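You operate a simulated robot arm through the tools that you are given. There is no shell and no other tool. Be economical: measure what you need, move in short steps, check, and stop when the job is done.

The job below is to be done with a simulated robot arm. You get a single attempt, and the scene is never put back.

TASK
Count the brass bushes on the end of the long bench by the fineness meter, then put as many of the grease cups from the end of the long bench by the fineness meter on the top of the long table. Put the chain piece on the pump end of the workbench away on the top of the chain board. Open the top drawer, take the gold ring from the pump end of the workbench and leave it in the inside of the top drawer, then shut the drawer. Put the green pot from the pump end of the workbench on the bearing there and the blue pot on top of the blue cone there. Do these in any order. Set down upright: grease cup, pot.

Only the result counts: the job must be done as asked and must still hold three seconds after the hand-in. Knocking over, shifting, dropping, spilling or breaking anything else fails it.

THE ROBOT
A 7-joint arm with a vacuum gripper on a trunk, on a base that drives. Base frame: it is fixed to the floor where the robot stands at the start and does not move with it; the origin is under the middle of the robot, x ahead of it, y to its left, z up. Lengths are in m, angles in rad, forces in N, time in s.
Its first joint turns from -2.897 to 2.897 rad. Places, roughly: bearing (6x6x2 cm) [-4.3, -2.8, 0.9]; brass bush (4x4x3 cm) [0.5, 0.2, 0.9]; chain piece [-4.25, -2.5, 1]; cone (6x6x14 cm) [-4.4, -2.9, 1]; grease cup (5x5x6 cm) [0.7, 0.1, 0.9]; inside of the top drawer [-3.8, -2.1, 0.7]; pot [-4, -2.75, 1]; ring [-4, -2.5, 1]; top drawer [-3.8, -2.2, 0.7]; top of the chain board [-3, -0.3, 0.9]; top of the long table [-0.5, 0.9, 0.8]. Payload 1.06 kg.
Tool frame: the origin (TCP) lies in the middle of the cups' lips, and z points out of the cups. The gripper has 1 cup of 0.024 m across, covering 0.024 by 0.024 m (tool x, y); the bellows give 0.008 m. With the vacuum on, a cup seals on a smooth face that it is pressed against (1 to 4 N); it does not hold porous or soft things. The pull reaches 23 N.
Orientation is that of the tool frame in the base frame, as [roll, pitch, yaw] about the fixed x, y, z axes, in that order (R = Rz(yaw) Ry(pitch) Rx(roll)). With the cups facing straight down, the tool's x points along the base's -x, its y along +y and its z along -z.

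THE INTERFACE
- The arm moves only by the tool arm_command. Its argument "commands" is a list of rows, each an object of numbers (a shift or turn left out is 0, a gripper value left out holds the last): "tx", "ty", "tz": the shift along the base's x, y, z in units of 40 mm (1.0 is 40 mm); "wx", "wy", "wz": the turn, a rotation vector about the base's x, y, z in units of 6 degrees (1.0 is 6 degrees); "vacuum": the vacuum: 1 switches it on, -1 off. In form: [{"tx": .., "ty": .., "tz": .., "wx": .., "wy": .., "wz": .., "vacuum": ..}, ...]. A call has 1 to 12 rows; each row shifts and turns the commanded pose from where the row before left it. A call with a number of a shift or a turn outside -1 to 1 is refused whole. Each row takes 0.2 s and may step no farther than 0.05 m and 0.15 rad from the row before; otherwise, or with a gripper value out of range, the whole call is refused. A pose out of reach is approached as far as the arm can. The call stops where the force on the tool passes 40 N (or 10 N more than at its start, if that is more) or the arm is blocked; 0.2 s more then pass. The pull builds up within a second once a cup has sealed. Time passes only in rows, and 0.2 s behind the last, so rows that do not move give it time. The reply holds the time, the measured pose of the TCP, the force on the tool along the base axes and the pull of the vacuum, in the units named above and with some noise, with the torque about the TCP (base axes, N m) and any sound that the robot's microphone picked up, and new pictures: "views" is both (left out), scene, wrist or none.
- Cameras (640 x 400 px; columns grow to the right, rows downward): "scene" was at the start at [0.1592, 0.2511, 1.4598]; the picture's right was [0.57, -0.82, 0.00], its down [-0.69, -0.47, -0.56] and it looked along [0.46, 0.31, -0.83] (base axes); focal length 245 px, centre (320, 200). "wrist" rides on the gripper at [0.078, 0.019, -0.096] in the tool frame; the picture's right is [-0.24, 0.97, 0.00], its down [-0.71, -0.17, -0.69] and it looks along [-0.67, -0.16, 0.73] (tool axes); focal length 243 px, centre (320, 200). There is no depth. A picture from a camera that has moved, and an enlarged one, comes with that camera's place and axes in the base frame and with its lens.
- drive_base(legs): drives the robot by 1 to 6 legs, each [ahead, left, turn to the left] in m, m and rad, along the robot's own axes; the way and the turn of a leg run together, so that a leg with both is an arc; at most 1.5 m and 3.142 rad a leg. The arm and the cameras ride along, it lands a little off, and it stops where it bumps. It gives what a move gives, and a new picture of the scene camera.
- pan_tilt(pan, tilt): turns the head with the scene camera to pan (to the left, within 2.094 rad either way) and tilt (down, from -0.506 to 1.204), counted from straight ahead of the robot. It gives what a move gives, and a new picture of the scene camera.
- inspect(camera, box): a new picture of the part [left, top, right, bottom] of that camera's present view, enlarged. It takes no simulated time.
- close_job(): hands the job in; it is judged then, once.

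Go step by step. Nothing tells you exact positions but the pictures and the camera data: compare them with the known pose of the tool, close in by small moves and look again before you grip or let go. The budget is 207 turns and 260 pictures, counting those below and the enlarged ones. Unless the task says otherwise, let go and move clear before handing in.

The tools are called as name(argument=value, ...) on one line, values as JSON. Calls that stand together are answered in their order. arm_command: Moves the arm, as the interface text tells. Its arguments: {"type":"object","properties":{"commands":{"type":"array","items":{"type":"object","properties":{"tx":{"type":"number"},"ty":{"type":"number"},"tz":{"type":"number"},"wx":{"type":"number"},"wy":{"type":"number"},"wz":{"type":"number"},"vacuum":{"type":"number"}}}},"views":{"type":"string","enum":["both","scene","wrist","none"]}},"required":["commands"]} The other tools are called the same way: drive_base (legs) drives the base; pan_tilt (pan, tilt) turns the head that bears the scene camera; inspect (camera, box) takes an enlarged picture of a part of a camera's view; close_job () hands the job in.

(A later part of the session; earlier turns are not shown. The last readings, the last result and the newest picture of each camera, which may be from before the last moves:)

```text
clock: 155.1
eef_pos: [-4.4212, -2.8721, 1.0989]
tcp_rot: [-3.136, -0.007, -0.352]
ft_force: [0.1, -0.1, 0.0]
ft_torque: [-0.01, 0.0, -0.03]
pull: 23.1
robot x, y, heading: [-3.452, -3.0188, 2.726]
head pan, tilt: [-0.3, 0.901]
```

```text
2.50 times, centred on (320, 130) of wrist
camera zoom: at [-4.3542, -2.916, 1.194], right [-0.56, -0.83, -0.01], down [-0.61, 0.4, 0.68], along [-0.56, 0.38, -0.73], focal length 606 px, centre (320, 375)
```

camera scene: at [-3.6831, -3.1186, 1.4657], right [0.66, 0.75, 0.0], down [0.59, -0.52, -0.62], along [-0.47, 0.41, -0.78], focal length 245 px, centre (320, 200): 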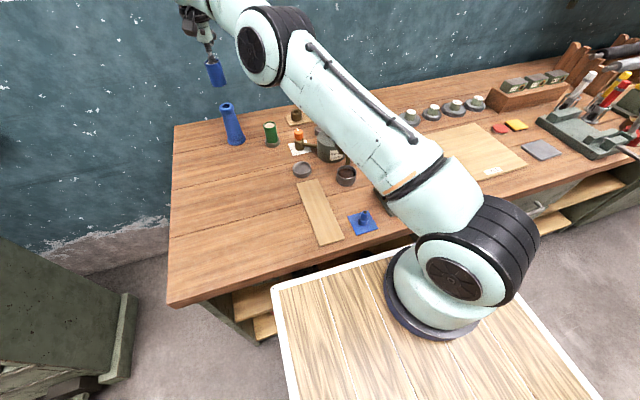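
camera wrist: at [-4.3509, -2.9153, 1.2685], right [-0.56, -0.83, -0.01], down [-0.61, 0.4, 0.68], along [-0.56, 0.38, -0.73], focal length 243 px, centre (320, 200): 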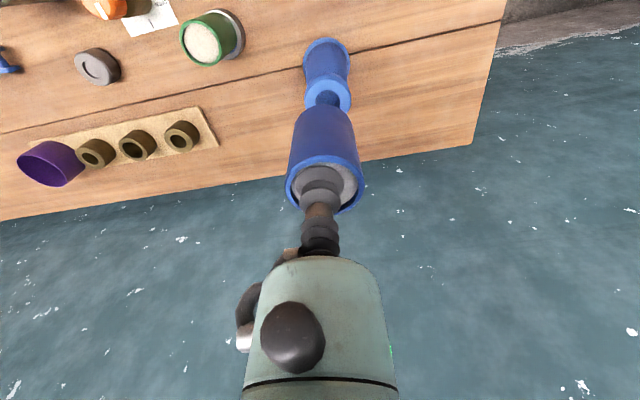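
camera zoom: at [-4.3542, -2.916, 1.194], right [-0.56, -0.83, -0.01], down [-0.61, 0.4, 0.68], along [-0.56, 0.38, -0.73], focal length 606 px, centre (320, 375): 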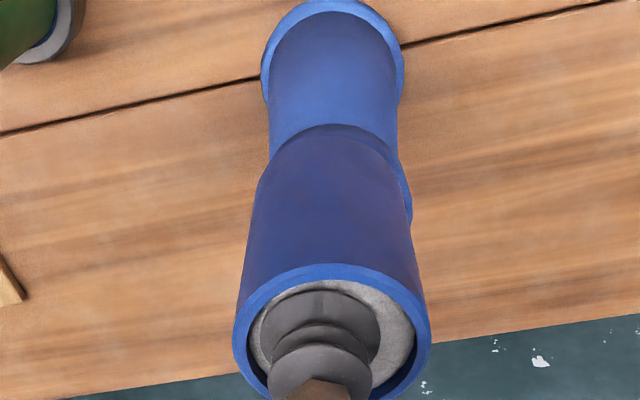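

arm_command(commands=[{"tz": -0.04}, {}], views="none")

arm_command(commands=[{"tz": -0.04}, {}], views="none")

inspect(camera="scene", box=[200, 70, 260, 130])

```text
clock: 155.7
eef_pos: [-4.4204, -2.8714, 1.0978]
tcp_rot: [-3.136, -0.007, -0.352]
ft_force: [0.1, -0.5, 2.5]
ft_torque: [-0.03, 0.04, 0.0]
pull: 23.1
robot x, y, heading: [-3.4472, -3.0177, 2.731]
head pan, tilt: [-0.3, 0.901]
```

```text
clock: 156.2
eef_pos: [-4.4208, -2.871, 1.0966]
tcp_rot: [-3.134, -0.005, -0.352]
ft_force: [1.3, -0.8, 8.2]
ft_torque: [-0.03, 0.06, 0.01]
pull: 23.0
robot x, y, heading: [-3.4504, -3.0206, 2.725]
head pan, tilt: [-0.3, 0.901]
```

```text
6.67 times, centred on (230, 100) of scene
camera zoom: at [-3.6826, -3.1187, 1.4658], right [0.66, 0.75, 0.0], down [0.59, -0.52, -0.62], along [-0.47, 0.41, -0.78], focal length 1631 px, centre (920, 867)
```

zoom: 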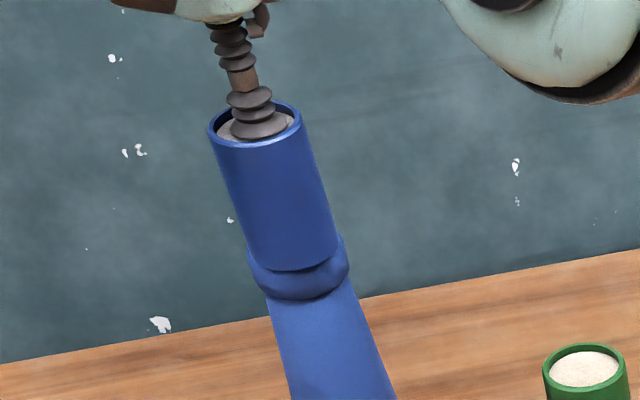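

Contact at last, with a small ~4 mm offset towards the camera. I lift 4 mm, correct by 3.5 mm and set down again.

arm_command(commands=[{"tz": 0.12}, {"tx": -0.065, "ty": 0.058}, {}, {"tz": -0.08}, {"tz": -0.04}, {}], views="none")

inspect(camera="scene", box=[200, 70, 260, 130])

inspect(camera="wrist", box=[260, 50, 380, 210])

```text
clock: 157.7
eef_pos: [-4.4246, -2.8693, 1.0957]
tcp_rot: [-3.135, -0.006, -0.353]
ft_force: [1.5, 0.4, 4.8]
ft_torque: [-0.01, 0.01, 0.01]
pull: 22.7
robot x, y, heading: [-3.4494, -3.0171, 2.729]
head pan, tilt: [-0.3, 0.901]
```

```text
6.67 times, centred on (230, 100) of scene
camera zoom: at [-3.6828, -3.1187, 1.4658], right [0.66, 0.75, 0.0], down [0.59, -0.52, -0.62], along [-0.47, 0.41, -0.78], focal length 1631 px, centre (920, 867)
```

zoom: 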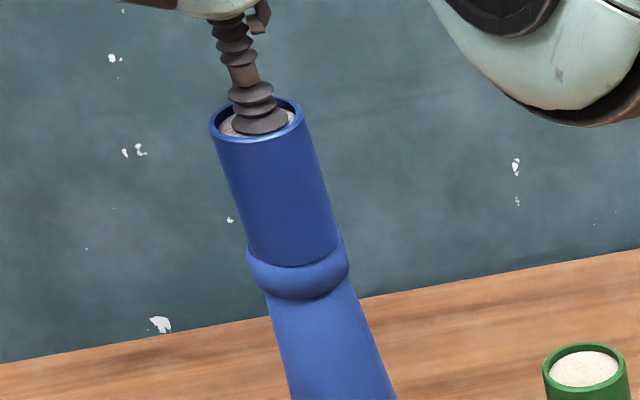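

```text
2.50 times, centred on (320, 130) of wrist
camera zoom: at [-4.3569, -2.9138, 1.1918], right [-0.56, -0.83, -0.01], down [-0.61, 0.4, 0.68], along [-0.56, 0.38, -0.73], focal length 606 px, centre (320, 375)
```

zoom: 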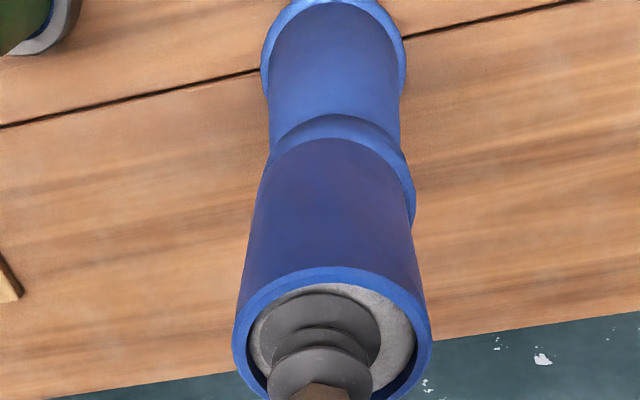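

Good seating. Release and rise.

arm_command(commands=[{"vacuum": -1}, {}, {}, {}, {"tz": 0.08}, {"tz": 0.15}, {"tz": 0.4}, {"tz": 0.9}, {"tz": 0.5}], views="wrist")

inspect(camera="scene", box=[190, 50, 290, 160])

```text
clock: 159.7
eef_pos: [-4.4237, -2.8698, 1.178]
tcp_rot: [-3.135, -0.01, -0.354]
ft_force: [0.0, 0.0, -0.8]
ft_torque: [-0.03, -0.01, 0.01]
pull: 0.0
robot x, y, heading: [-3.4472, -3.0165, 2.72]
head pan, tilt: [-0.3, 0.901]
camera wrist: at [-4.3562, -2.9129, 1.2725], right [-0.56, -0.83, -0.01], down [-0.61, 0.4, 0.68], along [-0.56, 0.38, -0.73], focal length 243 px, centre (320, 200)
```

wrist: 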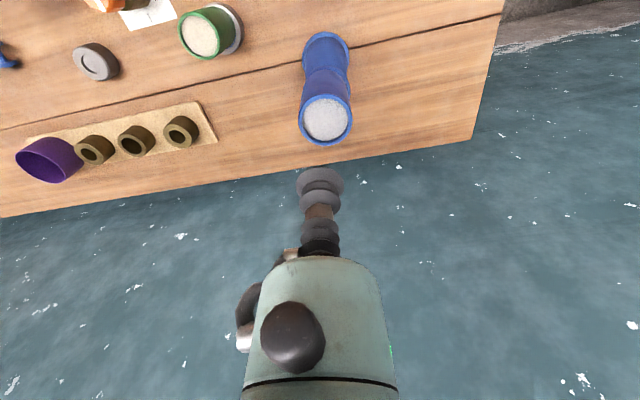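

```text
3.64 times, centred on (240, 105) of scene
camera zoom: at [-3.6833, -3.1188, 1.4657], right [0.66, 0.75, 0.0], down [0.59, -0.52, -0.62], along [-0.47, 0.41, -0.78], focal length 889 px, centre (611, 546)
```

zoom: 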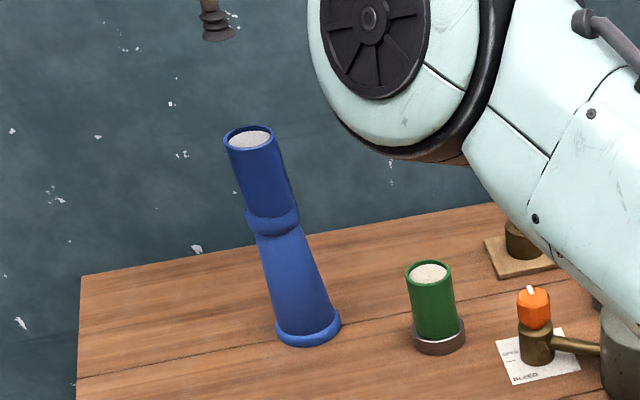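

Both pots are placed. I retract the arm towards the robot, then drive right to work on the ring and the chain.

arm_command(commands=[{"tz": 0.6}, {"tx": 0.9, "ty": -0.4}, {"tx": 0.9, "ty": -0.4}, {"tx": 0.9, "ty": -0.4}, {"tx": 0.9, "ty": -0.4}, {"tx": 0.9, "ty": -0.4}, {"tx": 0.9, "ty": -0.4}, {"tx": 0.9, "ty": -0.4}, {"tx": 0.9, "ty": -0.4}, {"tx": 0.9, "ty": -0.4}, {"tx": 0.9, "ty": -0.4}], views="none")

drive_base(legs=[[-0.05, 0, 0], [0, -0.3, 0]])

inspect(camera="scene", box=[280, 80, 480, 220])

```text
clock: 162.1
eef_pos: [-4.0638, -3.0287, 1.1769]
tcp_rot: [-3.136, -0.01, -0.352]
ft_force: [-0.3, -0.9, 0.3]
ft_torque: [0.0, 0.0, -0.01]
pull: 0.0
out of reach, approached as far as the arm can: row 1
robot x, y, heading: [-3.4498, -3.0229, 2.725]
head pan, tilt: [-0.3, 0.901]
```

```text
clock: 164.6
eef_pos: [-3.8963, -2.7751, 1.1771]
tcp_rot: [-3.134, -0.008, -0.354]
ft_force: [-0.3, 0.2, -0.1]
ft_torque: [0.0, 0.0, 0.01]
pull: 0.1
robot x, y, heading: [-3.2821, -2.7633, 2.718]
head pan, tilt: [-0.3, 0.901]
camera scene: at [-3.5158, -2.865, 1.4657], right [0.66, 0.75, 0.0], down [0.59, -0.52, -0.62], along [-0.47, 0.41, -0.78], focal length 245 px, centre (320, 200)
```

scene: 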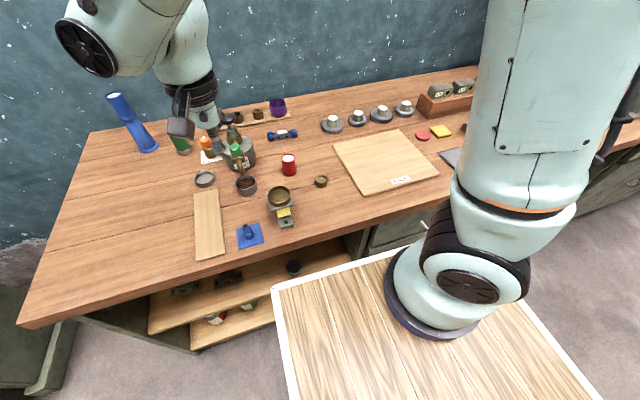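

```text
2.86 times, centred on (380, 150) of scene
camera zoom: at [-3.5158, -2.865, 1.4657], right [0.66, 0.75, 0.0], down [0.59, -0.52, -0.62], along [-0.47, 0.41, -0.78], focal length 699 px, centre (149, 343)
```

zoom: 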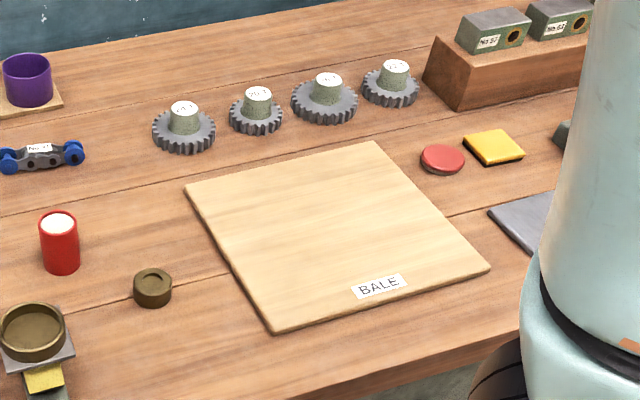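

I want to tell which brass item is the gold ring; the wrist camera gives a closer look.

arm_command(commands=[{"tz": -0.3, "ty": 0.5}, {"ty": 0.9, "tx": 0.3}, {"ty": 0.9, "tx": 0.3}], views="wrist")

inspect(camera="wrist", box=[180, 0, 420, 180])

inspect(camera="scene", box=[250, 160, 350, 240])

```text
clock: 165.4
eef_pos: [-3.8678, -2.6851, 1.1654]
tcp_rot: [-3.136, -0.008, -0.352]
ft_force: [0.3, 0.7, 1.1]
ft_torque: [0.0, -0.02, -0.01]
pull: 0.0
robot x, y, heading: [-3.2852, -2.7628, 2.719]
head pan, tilt: [-0.3, 0.901]
camera wrist: at [-3.8014, -2.7289, 1.2608], right [-0.56, -0.83, -0.01], down [-0.61, 0.4, 0.68], along [-0.56, 0.38, -0.73], focal length 243 px, centre (320, 200)
```

wrist: 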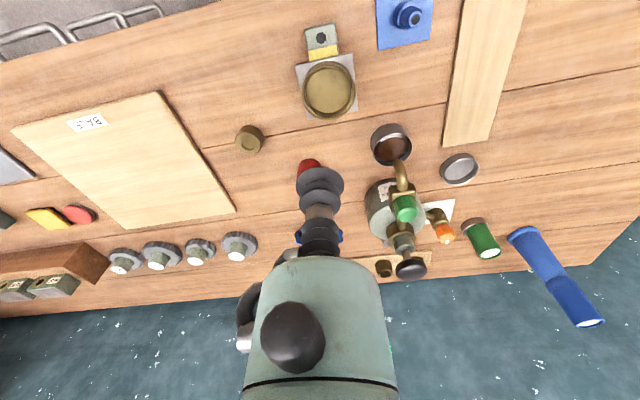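

```text
2.22 times, centred on (300, 90) of wrist
camera zoom: at [-3.8014, -2.7289, 1.2608], right [-0.56, -0.83, -0.01], down [-0.61, 0.4, 0.68], along [-0.56, 0.38, -0.73], focal length 539 px, centre (364, 444)
```

zoom: 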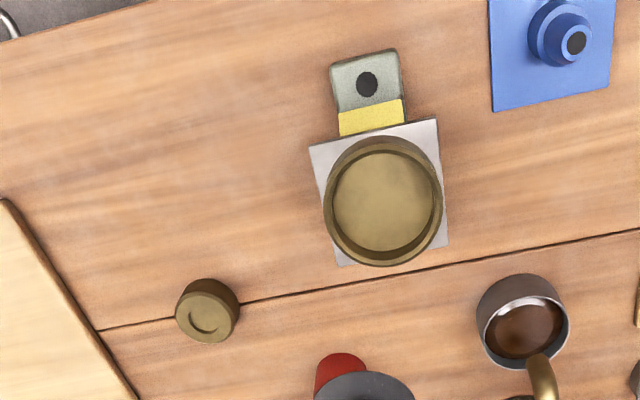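

```text
5.00 times, centred on (300, 200) of scene
camera zoom: at [-3.516, -2.8655, 1.4657], right [0.66, 0.75, 0.0], down [0.59, -0.52, -0.62], along [-0.47, 0.41, -0.78], focal length 1223 px, centre (420, 200)
```

zoom: 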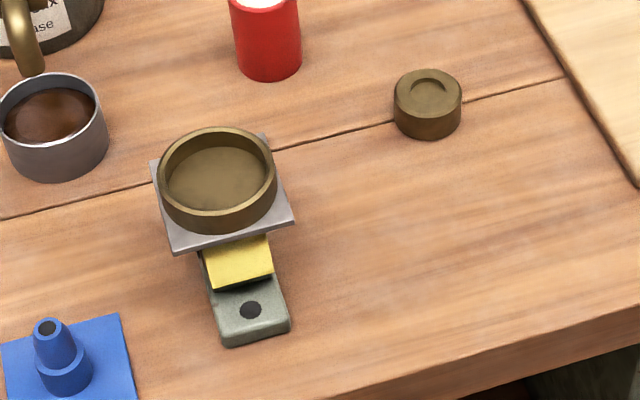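

I take the small brass ring at (−3.90, −2.52) as the gold ring. Next is the drawer: I shift the base left and back so the hand can work at the drawer beside the deck.

drive_base(legs=[[-0.08, 0, 0], [0, 0.2, 0]])

arm_command(commands=[{"tx": 0.75, "ty": 0.8}, {"tx": 0.75, "ty": 0.8}, {"tx": 0.75, "ty": 0.8}, {"tx": 0.75, "ty": 0.8}, {"tx": 0.75, "ty": 0.8}, {"tx": 0.75, "ty": 0.8}, {"tx": 0.75, "ty": 0.8}, {"tx": 0.75, "ty": 0.8}], views="both")

```text
clock: 167.7
eef_pos: [-3.8771, -2.8991, 1.1649]
tcp_rot: [-3.135, -0.006, -0.354]
ft_force: [-0.2, 1.1, 0.9]
ft_torque: [-0.01, 0.04, -0.02]
pull: 0.1
robot x, y, heading: [-3.2911, -2.9808, 2.726]
head pan, tilt: [-0.3, 0.901]
camera scene: at [-3.5243, -3.0816, 1.4657], right [0.66, 0.75, 0.0], down [0.59, -0.52, -0.62], along [-0.47, 0.41, -0.78], focal length 245 px, centre (320, 200)
```

scene: 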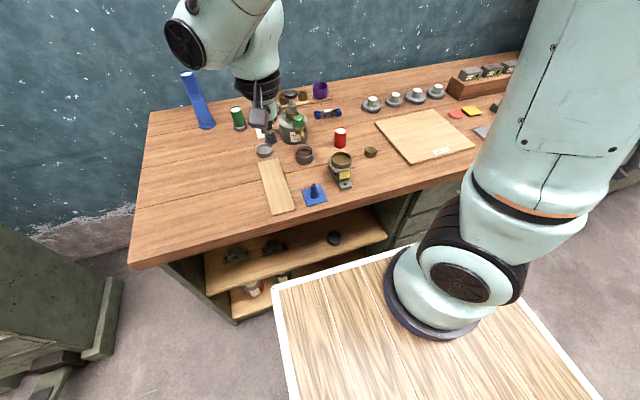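

```text
clock: 169.5
eef_pos: [-3.6382, -2.6448, 1.1641]
tcp_rot: [-3.134, -0.01, -0.354]
ft_force: [-0.1, -0.4, -0.5]
ft_torque: [-0.01, 0.01, -0.02]
pull: 0.1
robot x, y, heading: [-3.2876, -2.9848, 2.721]
head pan, tilt: [-0.3, 0.901]
camera scene: at [-3.5243, -3.0819, 1.4657], right [0.66, 0.75, 0.0], down [0.59, -0.52, -0.62], along [-0.47, 0.41, -0.78], focal length 245 px, centre (320, 200)
camera wrist: at [-3.5716, -2.6893, 1.2594], right [-0.56, -0.83, -0.01], down [-0.61, 0.4, 0.68], along [-0.56, 0.38, -0.73], focal length 243 px, centre (320, 200)
```

scene: 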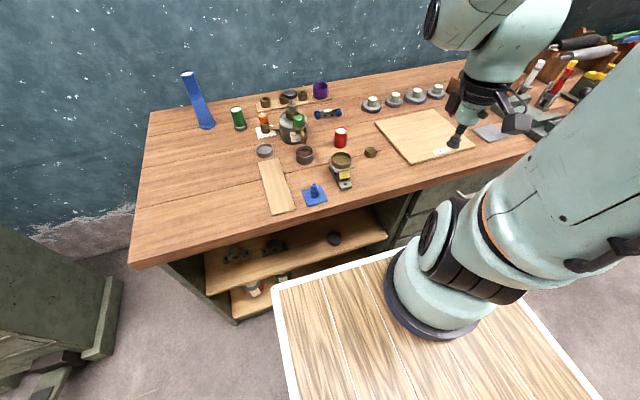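
wrist: 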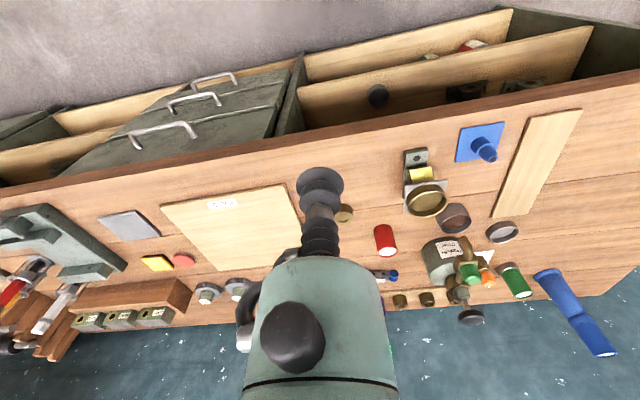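

The drawer face spans s≈3.27–3.78 along the bench with the handle in its middle at z≈0.78; I'll grip the flat face beside the handle on the pump side. I move the base 0.25 m left to give the hand room, and bring the hand in front of the bench.

drive_base(legs=[[0, 0.25, 0]])

arm_command(commands=[{"tx": 0.75, "ty": 0.8}, {"tx": 0.75, "ty": 0.8}, {"tx": 0.75, "ty": 0.8}, {"tx": 0.75, "ty": 0.8}, {"tx": 0.75, "ty": 0.8}, {"tx": 0.8, "ty": 0.8}, {"tx": 0.8, "ty": 0.8}, {"tx": 0.8, "ty": 0.8}, {"tx": 0.8, "ty": 0.8}, {"tx": 0.6, "ty": 0.9}, {"tx": 0.4, "ty": 0.9}], views="wrist")

```text
clock: 171.3
eef_pos: [-3.7399, -2.8726, 1.1637]
tcp_rot: [-3.135, -0.008, -0.35]
ft_force: [0.6, 0.3, 0.1]
ft_torque: [0.02, 0.0, -0.01]
pull: 0.0
robot x, y, heading: [-3.3919, -3.2056, 2.729]
head pan, tilt: [-0.3, 0.901]
camera scene: at [-3.6234, -3.3085, 1.4657], right [0.65, 0.76, 0.0], down [0.59, -0.51, -0.62], along [-0.47, 0.41, -0.78], focal length 245 px, centre (320, 200)
```

scene: 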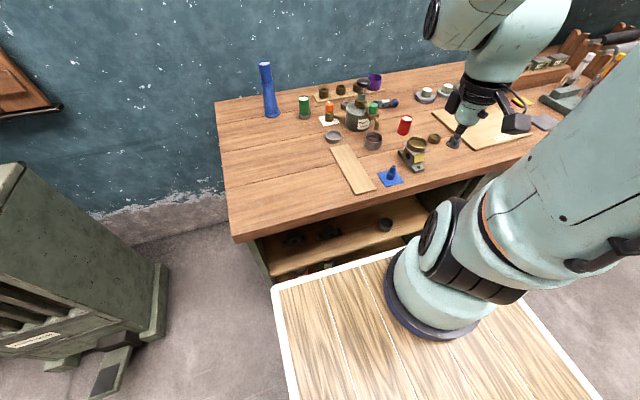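

```text
clock: 173.7
eef_pos: [-3.4229, -2.5109, 1.1624]
tcp_rot: [-3.133, -0.008, -0.347]
ft_force: [0.5, -0.5, 0.5]
ft_torque: [0.04, 0.0, 0.01]
pull: 0.1
robot x, y, heading: [-3.389, -3.2064, 2.724]
head pan, tilt: [-0.3, 0.901]
camera wrist: at [-3.3553, -2.5549, 1.2587], right [-0.55, -0.83, -0.01], down [-0.61, 0.4, 0.68], along [-0.56, 0.38, -0.73], focal length 243 px, centre (320, 200)
```

wrist: 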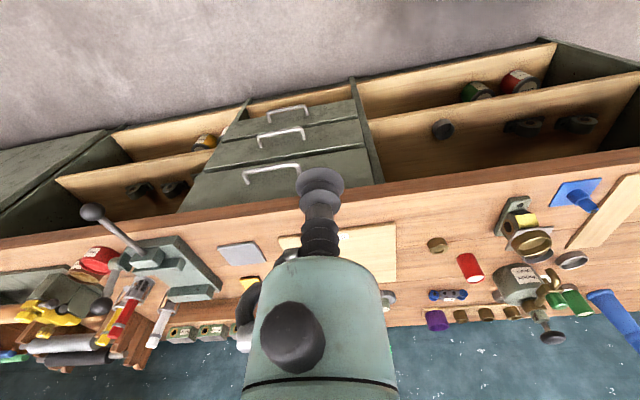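

The hand is in front of the drawers at s≈3.68. I now pitch the tool forward to horizontal.

arm_command(commands=[{"wx": 0.405, "wy": 0.914}, {"wx": 0.405, "wy": 0.914}, {"wx": 0.405, "wy": 0.914}, {"wx": 0.405, "wy": 0.914}, {"wx": 0.405, "wy": 0.914}, {"wx": 0.405, "wy": 0.914}, {"wx": 0.405, "wy": 0.914}, {"wx": 0.405, "wy": 0.914}, {"wx": 0.405, "wy": 0.914}, {"wx": 0.405, "wy": 0.914}], views="both")

```text
clock: 175.9
eef_pos: [-3.4224, -2.5106, 1.1642]
tcp_rot: [-3.014, 1.035, -0.278]
ft_force: [0.4, 0.4, 0.4]
ft_torque: [0.03, 0.0, 0.02]
pull: 0.1
robot x, y, heading: [-3.3912, -3.2059, 2.726]
head pan, tilt: [-0.3, 0.901]
camera scene: at [-3.6235, -3.3084, 1.4657], right [0.65, 0.76, 0.0], down [0.59, -0.51, -0.62], along [-0.47, 0.41, -0.78], focal length 245 px, centre (320, 200)
camera wrist: at [-3.3152, -2.5736, 1.1434], right [-0.48, -0.86, 0.14], down [0.26, 0.01, 0.97], along [-0.84, 0.5, 0.21], focal length 243 px, centre (320, 200)
```

scene: 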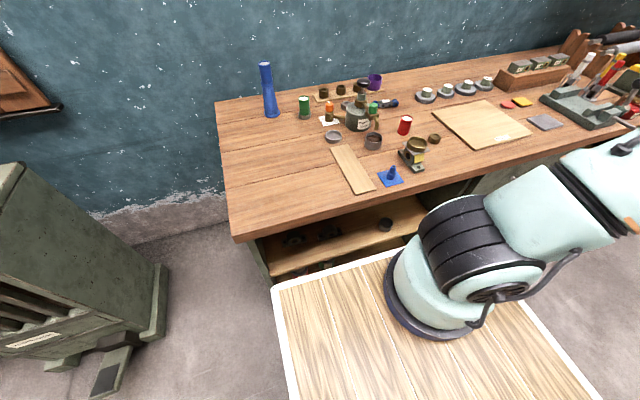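
wrist: 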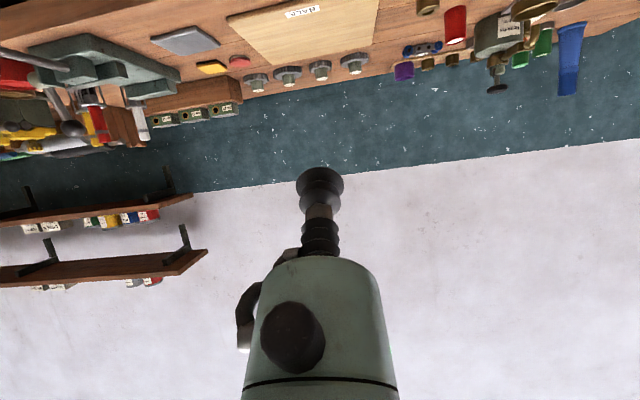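

Orientation is as intended. I finish the turn and lower towards drawer height.

arm_command(commands=[{"wx": 0.405, "wy": 0.914}, {"wx": 0.405, "wy": 0.914}, {"wx": 0.405, "wy": 0.914}, {"wx": 0.405, "wy": 0.914}, {"wx": 0.405, "wy": 0.914}, {"tz": -0.9}, {"tz": -0.9}, {"tz": -0.9}, {"tz": -0.9}], views="both")

```text
clock: 177.9
eef_pos: [-3.422, -2.5113, 1.0174]
tcp_rot: [-1.689, 1.5, 1.028]
ft_force: [0.0, -0.7, 0.6]
ft_torque: [0.02, -0.02, 0.03]
pull: 0.2
robot x, y, heading: [-3.3931, -3.2082, 2.725]
head pan, tilt: [-0.3, 0.901]
camera scene: at [-3.6234, -3.3086, 1.4657], right [0.65, 0.76, 0.0], down [0.59, -0.51, -0.62], along [-0.47, 0.41, -0.78], focal length 245 px, centre (320, 200)
camera wrist: at [-3.3381, -2.5624, 0.9376], right [-0.41, -0.9, 0.17], down [0.67, -0.17, 0.72], along [-0.62, 0.41, 0.67], focal length 243 px, centre (320, 200)
```

scene: 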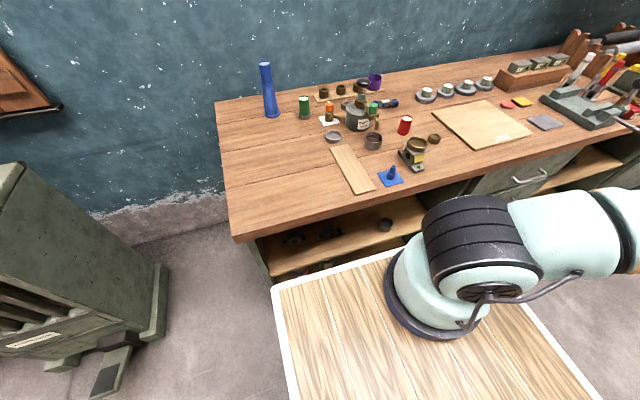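
wrist: 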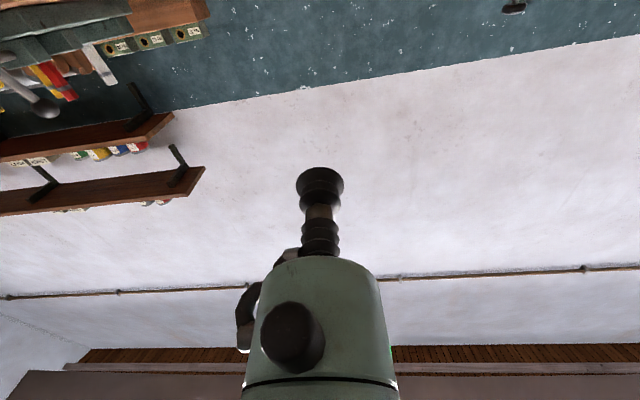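

The tool is horizontal, pointing straight at the bench. I lower to z≈0.77.

arm_command(commands=[{"tz": -0.9}, {"tz": -0.9}, {"tz": -0.9}, {"tz": -0.9}, {"tz": -0.9}, {"tz": -0.9}, {"tz": -0.75}], views="both")

```text
clock: 179.5
eef_pos: [-3.4223, -2.5117, 0.7722]
tcp_rot: [-1.692, 1.502, 1.024]
ft_force: [-0.3, 0.0, 0.1]
ft_torque: [-0.01, 0.0, 0.04]
pull: 0.1
robot x, y, heading: [-3.3893, -3.2048, 2.729]
head pan, tilt: [-0.3, 0.901]
camera scene: at [-3.6233, -3.3084, 1.4657], right [0.65, 0.76, 0.0], down [0.59, -0.51, -0.62], along [-0.47, 0.41, -0.78], focal length 245 px, centre (320, 200)
camera wrist: at [-3.3395, -2.5638, 0.6936], right [-0.41, -0.9, 0.17], down [0.67, -0.17, 0.72], along [-0.62, 0.41, 0.67], focal length 243 px, centre (320, 200)
```

scene: 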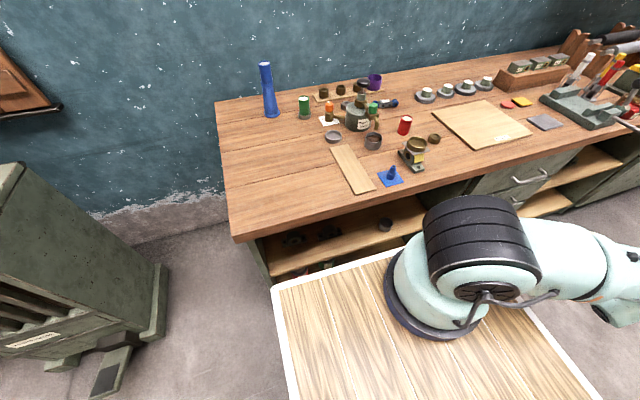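
wrist: 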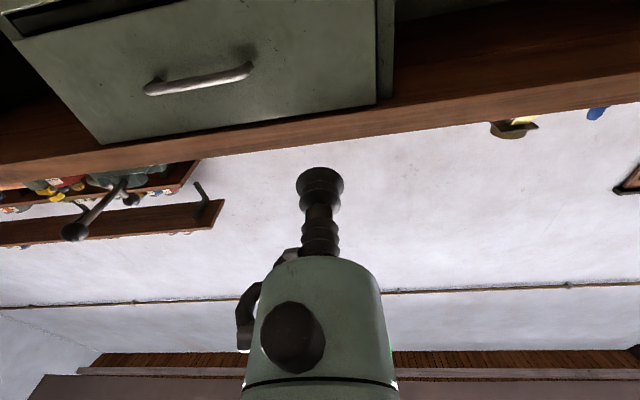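

The wrist view shows the top drawer's face; straight ahead lies the flat area right of the handle. I advance 0.2 m.

arm_command(commands=[{"tx": -0.911, "ty": 0.41}, {"tx": -0.911, "ty": 0.41}, {"tx": -0.911, "ty": 0.41}, {"tx": -0.911, "ty": 0.41}, {"tx": -0.911, "ty": 0.41}], views="wrist")

```text
clock: 180.7
eef_pos: [-3.6057, -2.429, 0.7741]
tcp_rot: [-1.689, 1.502, 1.025]
ft_force: [0.1, 0.1, -0.2]
ft_torque: [-0.02, 0.02, -0.02]
pull: 0.1
robot x, y, heading: [-3.3874, -3.2087, 2.732]
head pan, tilt: [-0.3, 0.901]
camera wrist: at [-3.5215, -2.4803, 0.6947], right [-0.41, -0.9, 0.17], down [0.67, -0.17, 0.72], along [-0.62, 0.41, 0.67], focal length 243 px, centre (320, 200)
```

wrist: 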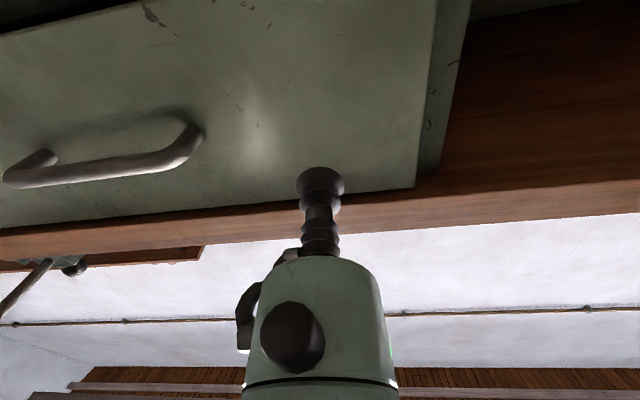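

arm_command(commands=[{"tx": -0.5, "ty": 0.226, "vacuum": 1}, {"tx": -0.3, "ty": 0.135}, {"tx": -0.2, "ty": 0.09}, {}], views="wrist")

```text
clock: 181.7
eef_pos: [-3.6449, -2.4113, 0.7741]
tcp_rot: [-1.689, 1.5, 1.025]
ft_force: [-0.2, -0.7, -0.2]
ft_torque: [0.02, 0.03, 0.0]
pull: 0.0
robot x, y, heading: [-3.3895, -3.2079, 2.73]
head pan, tilt: [-0.3, 0.901]
camera wrist: at [-3.5613, -2.4624, 0.695], right [-0.41, -0.9, 0.17], down [0.67, -0.17, 0.72], along [-0.62, 0.41, 0.67], focal length 243 px, centre (320, 200)
```

wrist: 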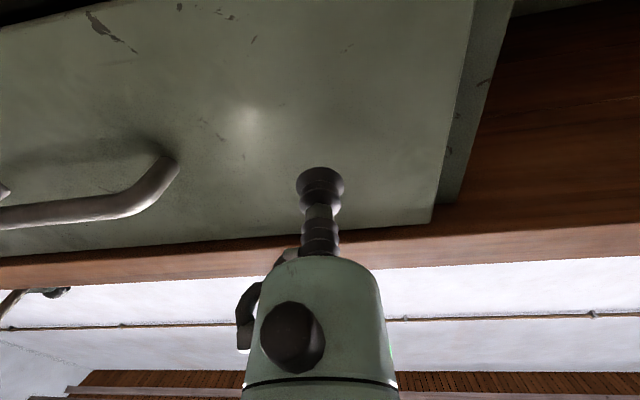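

arm_command(commands=[{"tx": -0.16, "ty": 0.072}, {"tx": -0.16, "ty": 0.072}, {"tx": -0.1, "ty": 0.045}, {"tx": -0.1, "ty": 0.045}], views="none")

inspect(camera="wrist", box=[240, 80, 480, 260])

```text
clock: 182.7
eef_pos: [-3.6653, -2.4025, 0.7735]
tcp_rot: [-1.692, 1.5, 1.026]
ft_force: [1.0, 0.0, -0.2]
ft_torque: [-0.03, -0.01, -0.01]
pull: 0.0
robot x, y, heading: [-3.3926, -3.207, 2.727]
head pan, tilt: [-0.3, 0.901]
```

```text
2.22 times, centred on (360, 170) of wrist
camera zoom: at [-3.5822, -2.4533, 0.6954], right [-0.41, -0.9, 0.17], down [0.67, -0.17, 0.72], along [-0.62, 0.41, 0.67], focal length 539 px, centre (231, 267)
```

zoom: 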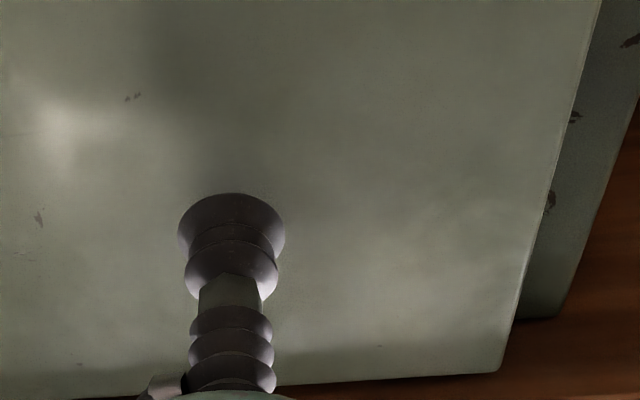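

Close now. Continuing in 3 mm steps.

arm_command(commands=[{"tx": -0.08, "ty": 0.036}, {"tx": -0.08, "ty": 0.036}, {"tx": -0.08, "ty": 0.036}, {}], views="none")

arm_command(commands=[{"tx": -0.08, "ty": 0.036}, {"tx": -0.08, "ty": 0.036}, {}], views="none")

```text
clock: 183.7
eef_pos: [-3.6731, -2.3995, 0.7729]
tcp_rot: [-1.695, 1.501, 1.019]
ft_force: [8.4, 0.2, 0.3]
ft_torque: [-0.02, 0.15, 0.18]
pull: 23.1
robot x, y, heading: [-3.3927, -3.2099, 2.729]
head pan, tilt: [-0.3, 0.901]
```

```text
clock: 184.5
eef_pos: [-3.68, -2.3968, 0.7745]
tcp_rot: [-1.702, 1.501, 1.014]
ft_force: [19.2, -3.6, -1.9]
ft_torque: [0.24, 0.03, 0.23]
pull: 22.9
robot x, y, heading: [-3.3902, -3.2051, 2.729]
head pan, tilt: [-0.3, 0.901]
```

Sealed on the drawer face. I pull back slowly.

arm_command(commands=[{"tx": 0.2, "ty": -0.09}, {"tx": 0.2, "ty": -0.09}, {"tx": 0.2, "ty": -0.09}, {"tx": 0.2, "ty": -0.09}, {"tx": 0.2, "ty": -0.09}, {"tx": 0.2, "ty": -0.09}], views="wrist")

```text
clock: 185.9
eef_pos: [-3.6317, -2.4171, 0.7737]
tcp_rot: [-1.681, 1.501, 1.035]
ft_force: [3.4, 6.2, 5.9]
ft_torque: [0.0, -0.01, 0.19]
pull: 23.0
robot x, y, heading: [-3.3928, -3.2085, 2.728]
head pan, tilt: [-0.3, 0.901]
camera wrist: at [-3.5492, -2.4679, 0.6953], right [-0.41, -0.9, 0.17], down [0.67, -0.17, 0.72], along [-0.62, 0.41, 0.67], focal length 243 px, centre (320, 200)
```

wrist: 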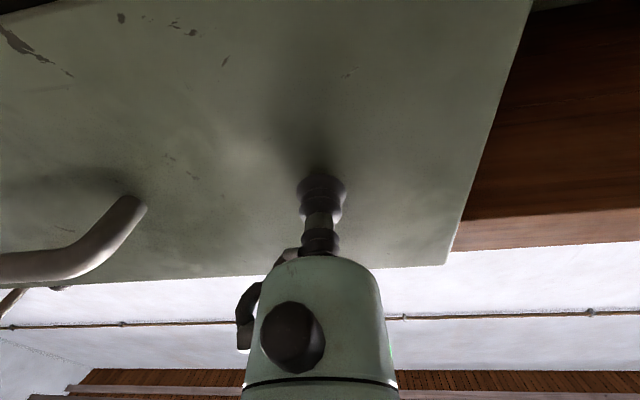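

The drawer is following. I continue pulling.

arm_command(commands=[{"tx": 0.3, "ty": -0.133}, {"tx": 0.3, "ty": -0.133}, {"tx": 0.3, "ty": -0.133}, {"tx": 0.3, "ty": -0.133}, {"tx": 0.3, "ty": -0.133}, {"tx": 0.3, "ty": -0.133}, {"tx": 0.3, "ty": -0.133}, {"tx": 0.3, "ty": -0.133}], views="wrist")

```text
clock: 187.7
eef_pos: [-3.5371, -2.4605, 0.773]
tcp_rot: [-1.674, 1.502, 1.044]
ft_force: [2.3, 3.0, 3.9]
ft_torque: [-0.19, 0.08, 0.14]
pull: 23.1
robot x, y, heading: [-3.3892, -3.2039, 2.728]
head pan, tilt: [-0.3, 0.901]
camera wrist: at [-3.4536, -2.5116, 0.6941], right [-0.41, -0.9, 0.17], down [0.67, -0.17, 0.72], along [-0.62, 0.41, 0.67], focal length 243 px, centre (320, 200)
```

wrist: 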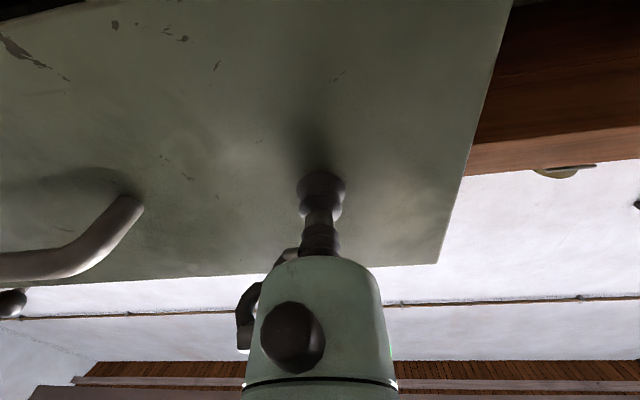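

arm_command(commands=[{"tx": 0.3, "ty": -0.133}, {"tx": 0.3, "ty": -0.133}, {"tx": 0.3, "ty": -0.133}, {"tx": 0.3, "ty": -0.133}, {"tx": 0.3, "ty": -0.133}, {"tx": 0.3, "ty": -0.133}, {"tx": 0.3, "ty": -0.133}, {"tx": 0.3, "ty": -0.133}], views="wrist")

```text
clock: 189.5
eef_pos: [-3.4397, -2.5013, 0.7737]
tcp_rot: [-1.704, 1.501, 1.013]
ft_force: [2.2, 4.8, -3.0]
ft_torque: [-0.06, 0.11, 0.13]
pull: 22.9
robot x, y, heading: [-3.3901, -3.2047, 2.728]
head pan, tilt: [-0.3, 0.901]
camera wrist: at [-3.3576, -2.5534, 0.6945], right [-0.41, -0.9, 0.17], down [0.67, -0.17, 0.72], along [-0.62, 0.41, 0.67], focal length 243 px, centre (320, 200)
```

wrist: 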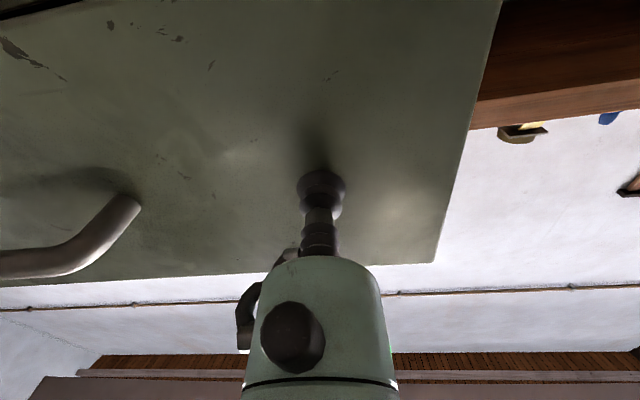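

The drawer is open ~0.26 m. I let go, back off, rise and turn the tool down again.

arm_command(commands=[{"vacuum": -1}, {}, {}, {"tx": 0.15, "ty": -0.07}, {"tx": 0.4, "ty": -0.18}, {"tx": 0.6, "ty": -0.27}, {"tz": 0.9}, {"tz": 0.9}, {"tz": 0.9}, {"tz": 0.9}, {"tz": 0.9}, {"tz": 0.9}], views="none")

arm_command(commands=[{"tz": 0.9}, {"tz": 0.9}, {"tz": 0.9}, {"wx": -0.405, "wy": -0.914}, {"wx": -0.405, "wy": -0.914}, {"wx": -0.405, "wy": -0.914}, {"wx": -0.405, "wy": -0.914}, {"wx": -0.405, "wy": -0.914}, {"wx": -0.405, "wy": -0.914}], views="wrist")

```text
clock: 192.1
eef_pos: [-3.3946, -2.5223, 0.9893]
tcp_rot: [-1.695, 1.5, 1.023]
ft_force: [0.1, -0.3, -0.9]
ft_torque: [0.01, 0.0, 0.01]
pull: 0.0
robot x, y, heading: [-3.3904, -3.2088, 2.725]
head pan, tilt: [-0.3, 0.901]
```

```text
clock: 194.1
eef_pos: [-3.3946, -2.5227, 1.0975]
tcp_rot: [-3.041, 0.931, -0.3]
ft_force: [-0.2, 0.5, -0.6]
ft_torque: [-0.03, 0.04, -0.01]
pull: 0.1
robot x, y, heading: [-3.392, -3.2073, 2.727]
head pan, tilt: [-0.3, 0.901]
camera wrist: at [-3.2859, -2.585, 1.0902], right [-0.5, -0.86, 0.13], down [0.16, 0.06, 0.99], along [-0.85, 0.51, 0.11], focal length 243 px, centre (320, 200)
```

wrist: 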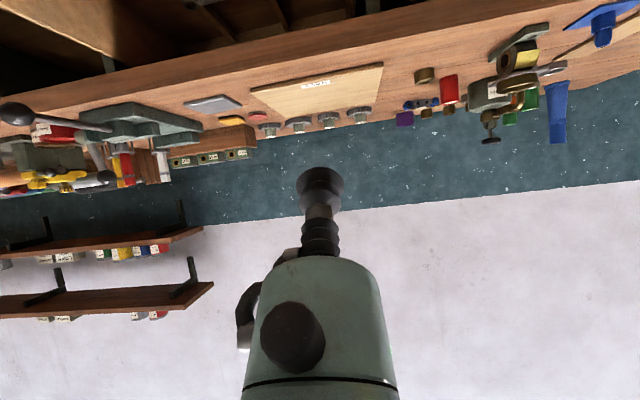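

arm_command(commands=[{"wx": -0.405, "wy": -0.914}, {"wx": -0.405, "wy": -0.914}, {"wx": -0.405, "wy": -0.914}, {"wx": -0.405, "wy": -0.914}, {"wx": -0.405, "wy": -0.914}, {"wx": -0.405, "wy": -0.914}, {"wx": -0.405, "wy": -0.914}, {"wx": -0.405, "wy": -0.914}, {"wx": -0.37, "wy": -0.83}], views="both")

```text
clock: 196.1
eef_pos: [-3.3944, -2.5221, 1.0992]
tcp_rot: [-3.132, 0.001, -0.35]
ft_force: [0.6, -0.7, -0.7]
ft_torque: [0.02, 0.0, 0.0]
pull: 0.1
robot x, y, heading: [-3.3921, -3.2106, 2.724]
head pan, tilt: [-0.3, 0.901]
camera scene: at [-3.6231, -3.3084, 1.4658], right [0.65, 0.76, 0.0], down [0.59, -0.51, -0.62], along [-0.47, 0.41, -0.78], focal length 245 px, centre (320, 200)
camera wrist: at [-3.3272, -2.5672, 1.1931], right [-0.55, -0.83, -0.01], down [-0.61, 0.4, 0.69], along [-0.57, 0.38, -0.73], focal length 243 px, centre (320, 200)
```

scene: 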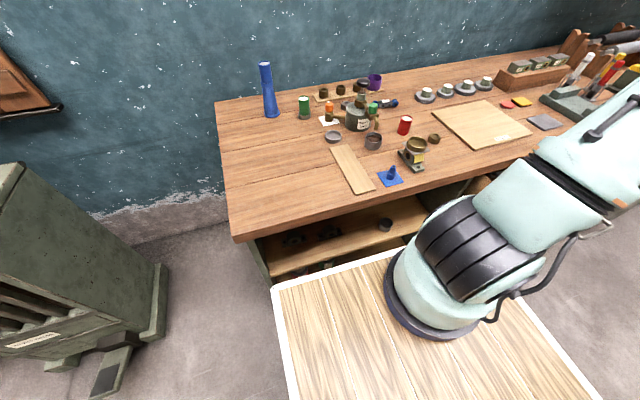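
wrist: 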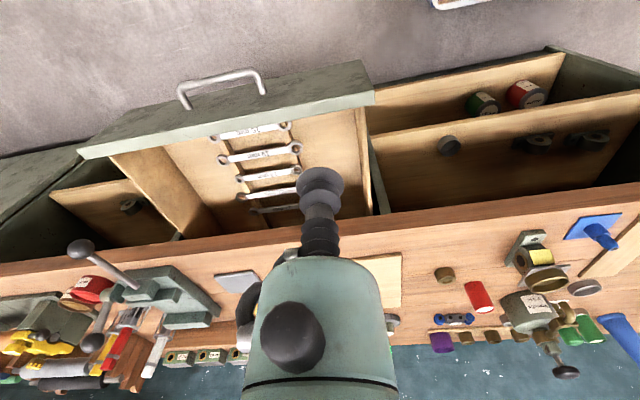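

The drawer is open; inside, a free strip lies right of the wrenches at about (−3.53, −2.44). Now to the gold ring near (−3.89, −2.525).

arm_command(commands=[{"tx": -0.98}, {"tx": -0.98}, {"tx": -0.98}, {"tx": -0.98}, {"tx": -0.98}, {"tx": -0.98}, {"tx": -0.98}, {"tx": -0.98}, {"tx": -0.98}, {"tx": -0.98}, {"tx": -0.98}, {"tx": -0.98}], views="wrist")

inspect(camera="wrist", box=[260, 60, 380, 200])

inspect(camera="scene", box=[390, 90, 470, 160])

```text
clock: 198.7
eef_pos: [-3.8652, -2.5219, 1.0994]
tcp_rot: [-3.133, 0.001, -0.349]
ft_force: [-0.3, -0.6, 1.0]
ft_torque: [-0.05, 0.0, -0.03]
pull: 0.1
robot x, y, heading: [-3.3891, -3.2094, 2.726]
head pan, tilt: [-0.3, 0.901]
camera wrist: at [-3.797, -2.566, 1.1947], right [-0.55, -0.83, -0.01], down [-0.61, 0.4, 0.69], along [-0.57, 0.39, -0.73], focal length 243 px, centre (320, 200)
```

wrist: 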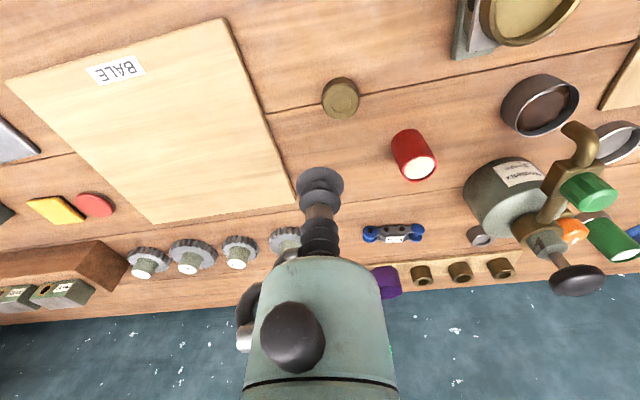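

```text
2.86 times, centred on (320, 130) of wrist
camera zoom: at [-3.797, -2.566, 1.1947], right [-0.55, -0.83, -0.01], down [-0.61, 0.4, 0.69], along [-0.57, 0.39, -0.73], focal length 693 px, centre (320, 400)
```

zoom: 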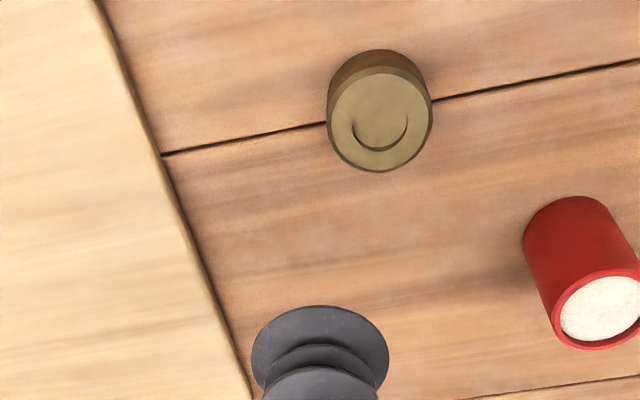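

```text
5.71 times, centred on (430, 125) of scene
camera zoom: at [-3.623, -3.3082, 1.4658], right [0.65, 0.76, 0.0], down [0.59, -0.51, -0.62], along [-0.47, 0.41, -0.78], focal length 1398 px, centre (-309, 629)
```

zoom: 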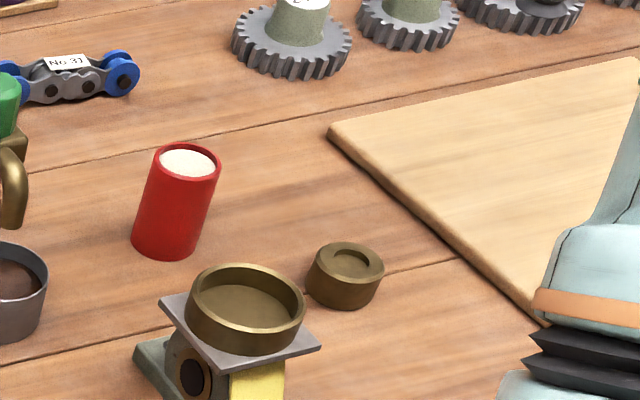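

The gold ring's top centre is at about (−3.896, −2.524, 0.926). I move over and lower.

arm_command(commands=[{"tx": -0.77, "ty": -0.05}, {"tz": -0.9}, {"tz": -0.9}, {"tz": -0.9}, {"tz": -0.9}, {"tz": -0.25, "vacuum": 1}], views="none")

inspect(camera="wrist", box=[260, 90, 380, 220])

inspect(camera="scene", box=[400, 100, 460, 160])

```text
clock: 200.1
eef_pos: [-3.8962, -2.5243, 0.9409]
tcp_rot: [-3.134, 0.003, -0.349]
ft_force: [0.4, 0.6, 0.0]
ft_torque: [0.01, -0.03, -0.02]
pull: 0.1
robot x, y, heading: [-3.3931, -3.2055, 2.728]
head pan, tilt: [-0.3, 0.901]
```

```text
3.08 times, centred on (320, 155) of wrist
camera zoom: at [-3.8282, -2.5696, 1.0368], right [-0.55, -0.83, -0.01], down [-0.61, 0.4, 0.69], along [-0.57, 0.38, -0.73], focal length 746 px, centre (320, 338)
```

zoom: 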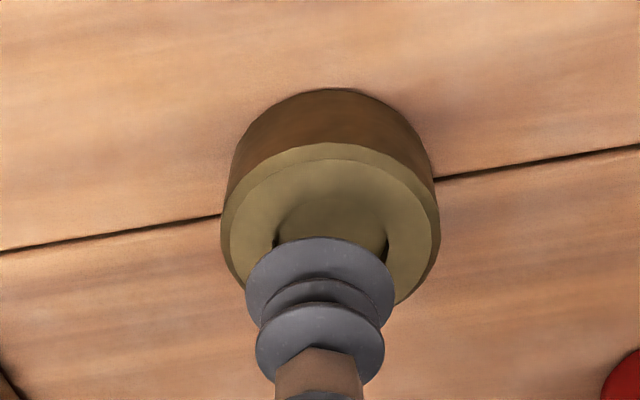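

```text
6.67 times, centred on (430, 130) of scene
camera zoom: at [-3.6233, -3.3085, 1.4657], right [0.65, 0.76, 0.0], down [0.59, -0.51, -0.62], along [-0.47, 0.41, -0.78], focal length 1631 px, centre (-413, 667)
```

zoom: 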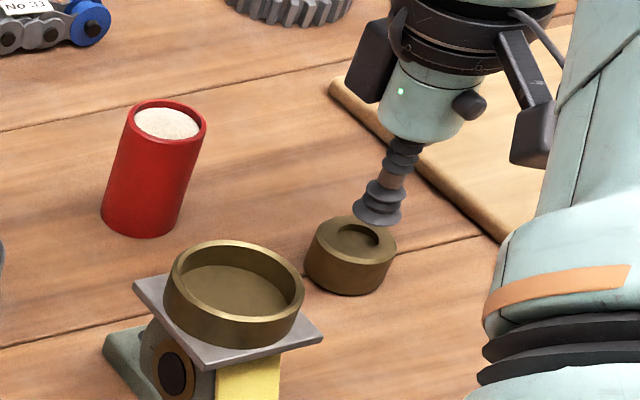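

The ring's recess is nearly as wide as the suction cup, so centring matters. I correct ~3.5 mm and come lower to compare again.

arm_command(commands=[{"tx": -0.045, "ty": -0.075, "tz": -0.12}, {"tz": -0.1}, {}], views="none")

inspect(camera="wrist", box=[270, 100, 370, 210])

inspect(camera="scene", box=[415, 115, 455, 155])

```text
clock: 200.9
eef_pos: [-3.8972, -2.5277, 0.9353]
tcp_rot: [-3.135, 0.001, -0.348]
ft_force: [-0.7, 0.7, 0.5]
ft_torque: [0.0, 0.02, 0.0]
pull: 0.1
robot x, y, heading: [-3.3934, -3.2061, 2.726]
head pan, tilt: [-0.3, 0.901]
```

```text
3.64 times, centred on (320, 155) of wrist
camera zoom: at [-3.8298, -2.5723, 1.029], right [-0.55, -0.83, -0.01], down [-0.61, 0.4, 0.69], along [-0.57, 0.38, -0.73], focal length 882 px, centre (320, 364)
```

zoom: 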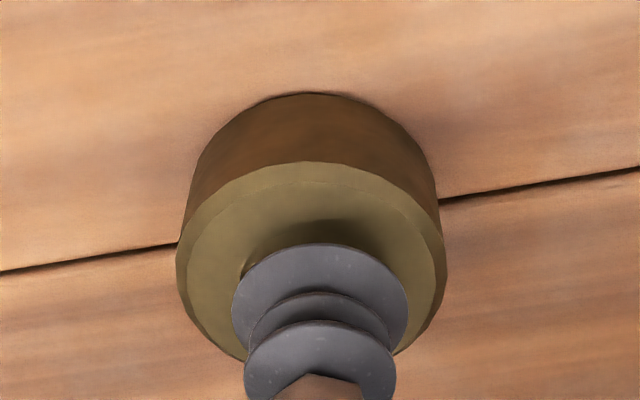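

```text
10.00 times, centred on (435, 135) of scene
camera zoom: at [-3.6234, -3.3084, 1.4657], right [0.65, 0.76, 0.0], down [0.59, -0.51, -0.62], along [-0.47, 0.41, -0.78], focal length 2446 px, centre (-830, 850)
```

zoom: 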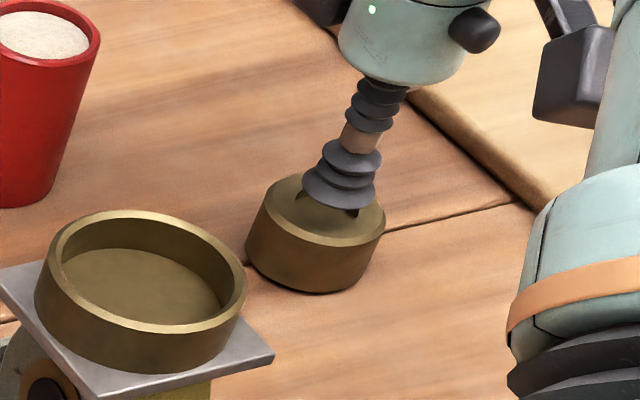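

Wrist view shows the cup centred within ~1 mm. Lowering to contact.

arm_command(commands=[{"tx": 0.01, "ty": 0.015, "tz": -0.1}, {"tz": -0.08}, {}, {}], views="none")

arm_command(commands=[{"tz": -0.05}, {"tz": -0.05}, {}, {}], views="none")

```text
clock: 201.9
eef_pos: [-3.8968, -2.5283, 0.9277]
tcp_rot: [-3.134, 0.001, -0.349]
ft_force: [0.4, 0.3, -1.6]
ft_torque: [-0.01, -0.01, 0.02]
pull: 22.4
robot x, y, heading: [-3.388, -3.2073, 2.726]
head pan, tilt: [-0.3, 0.901]
```

```text
clock: 202.9
eef_pos: [-3.8975, -2.5276, 0.9237]
tcp_rot: [-3.133, 0.004, -0.349]
ft_force: [-2.0, 1.8, 6.7]
ft_torque: [-0.09, 0.05, -0.04]
pull: 23.0
robot x, y, heading: [-3.3894, -3.2056, 2.726]
head pan, tilt: [-0.3, 0.901]
```

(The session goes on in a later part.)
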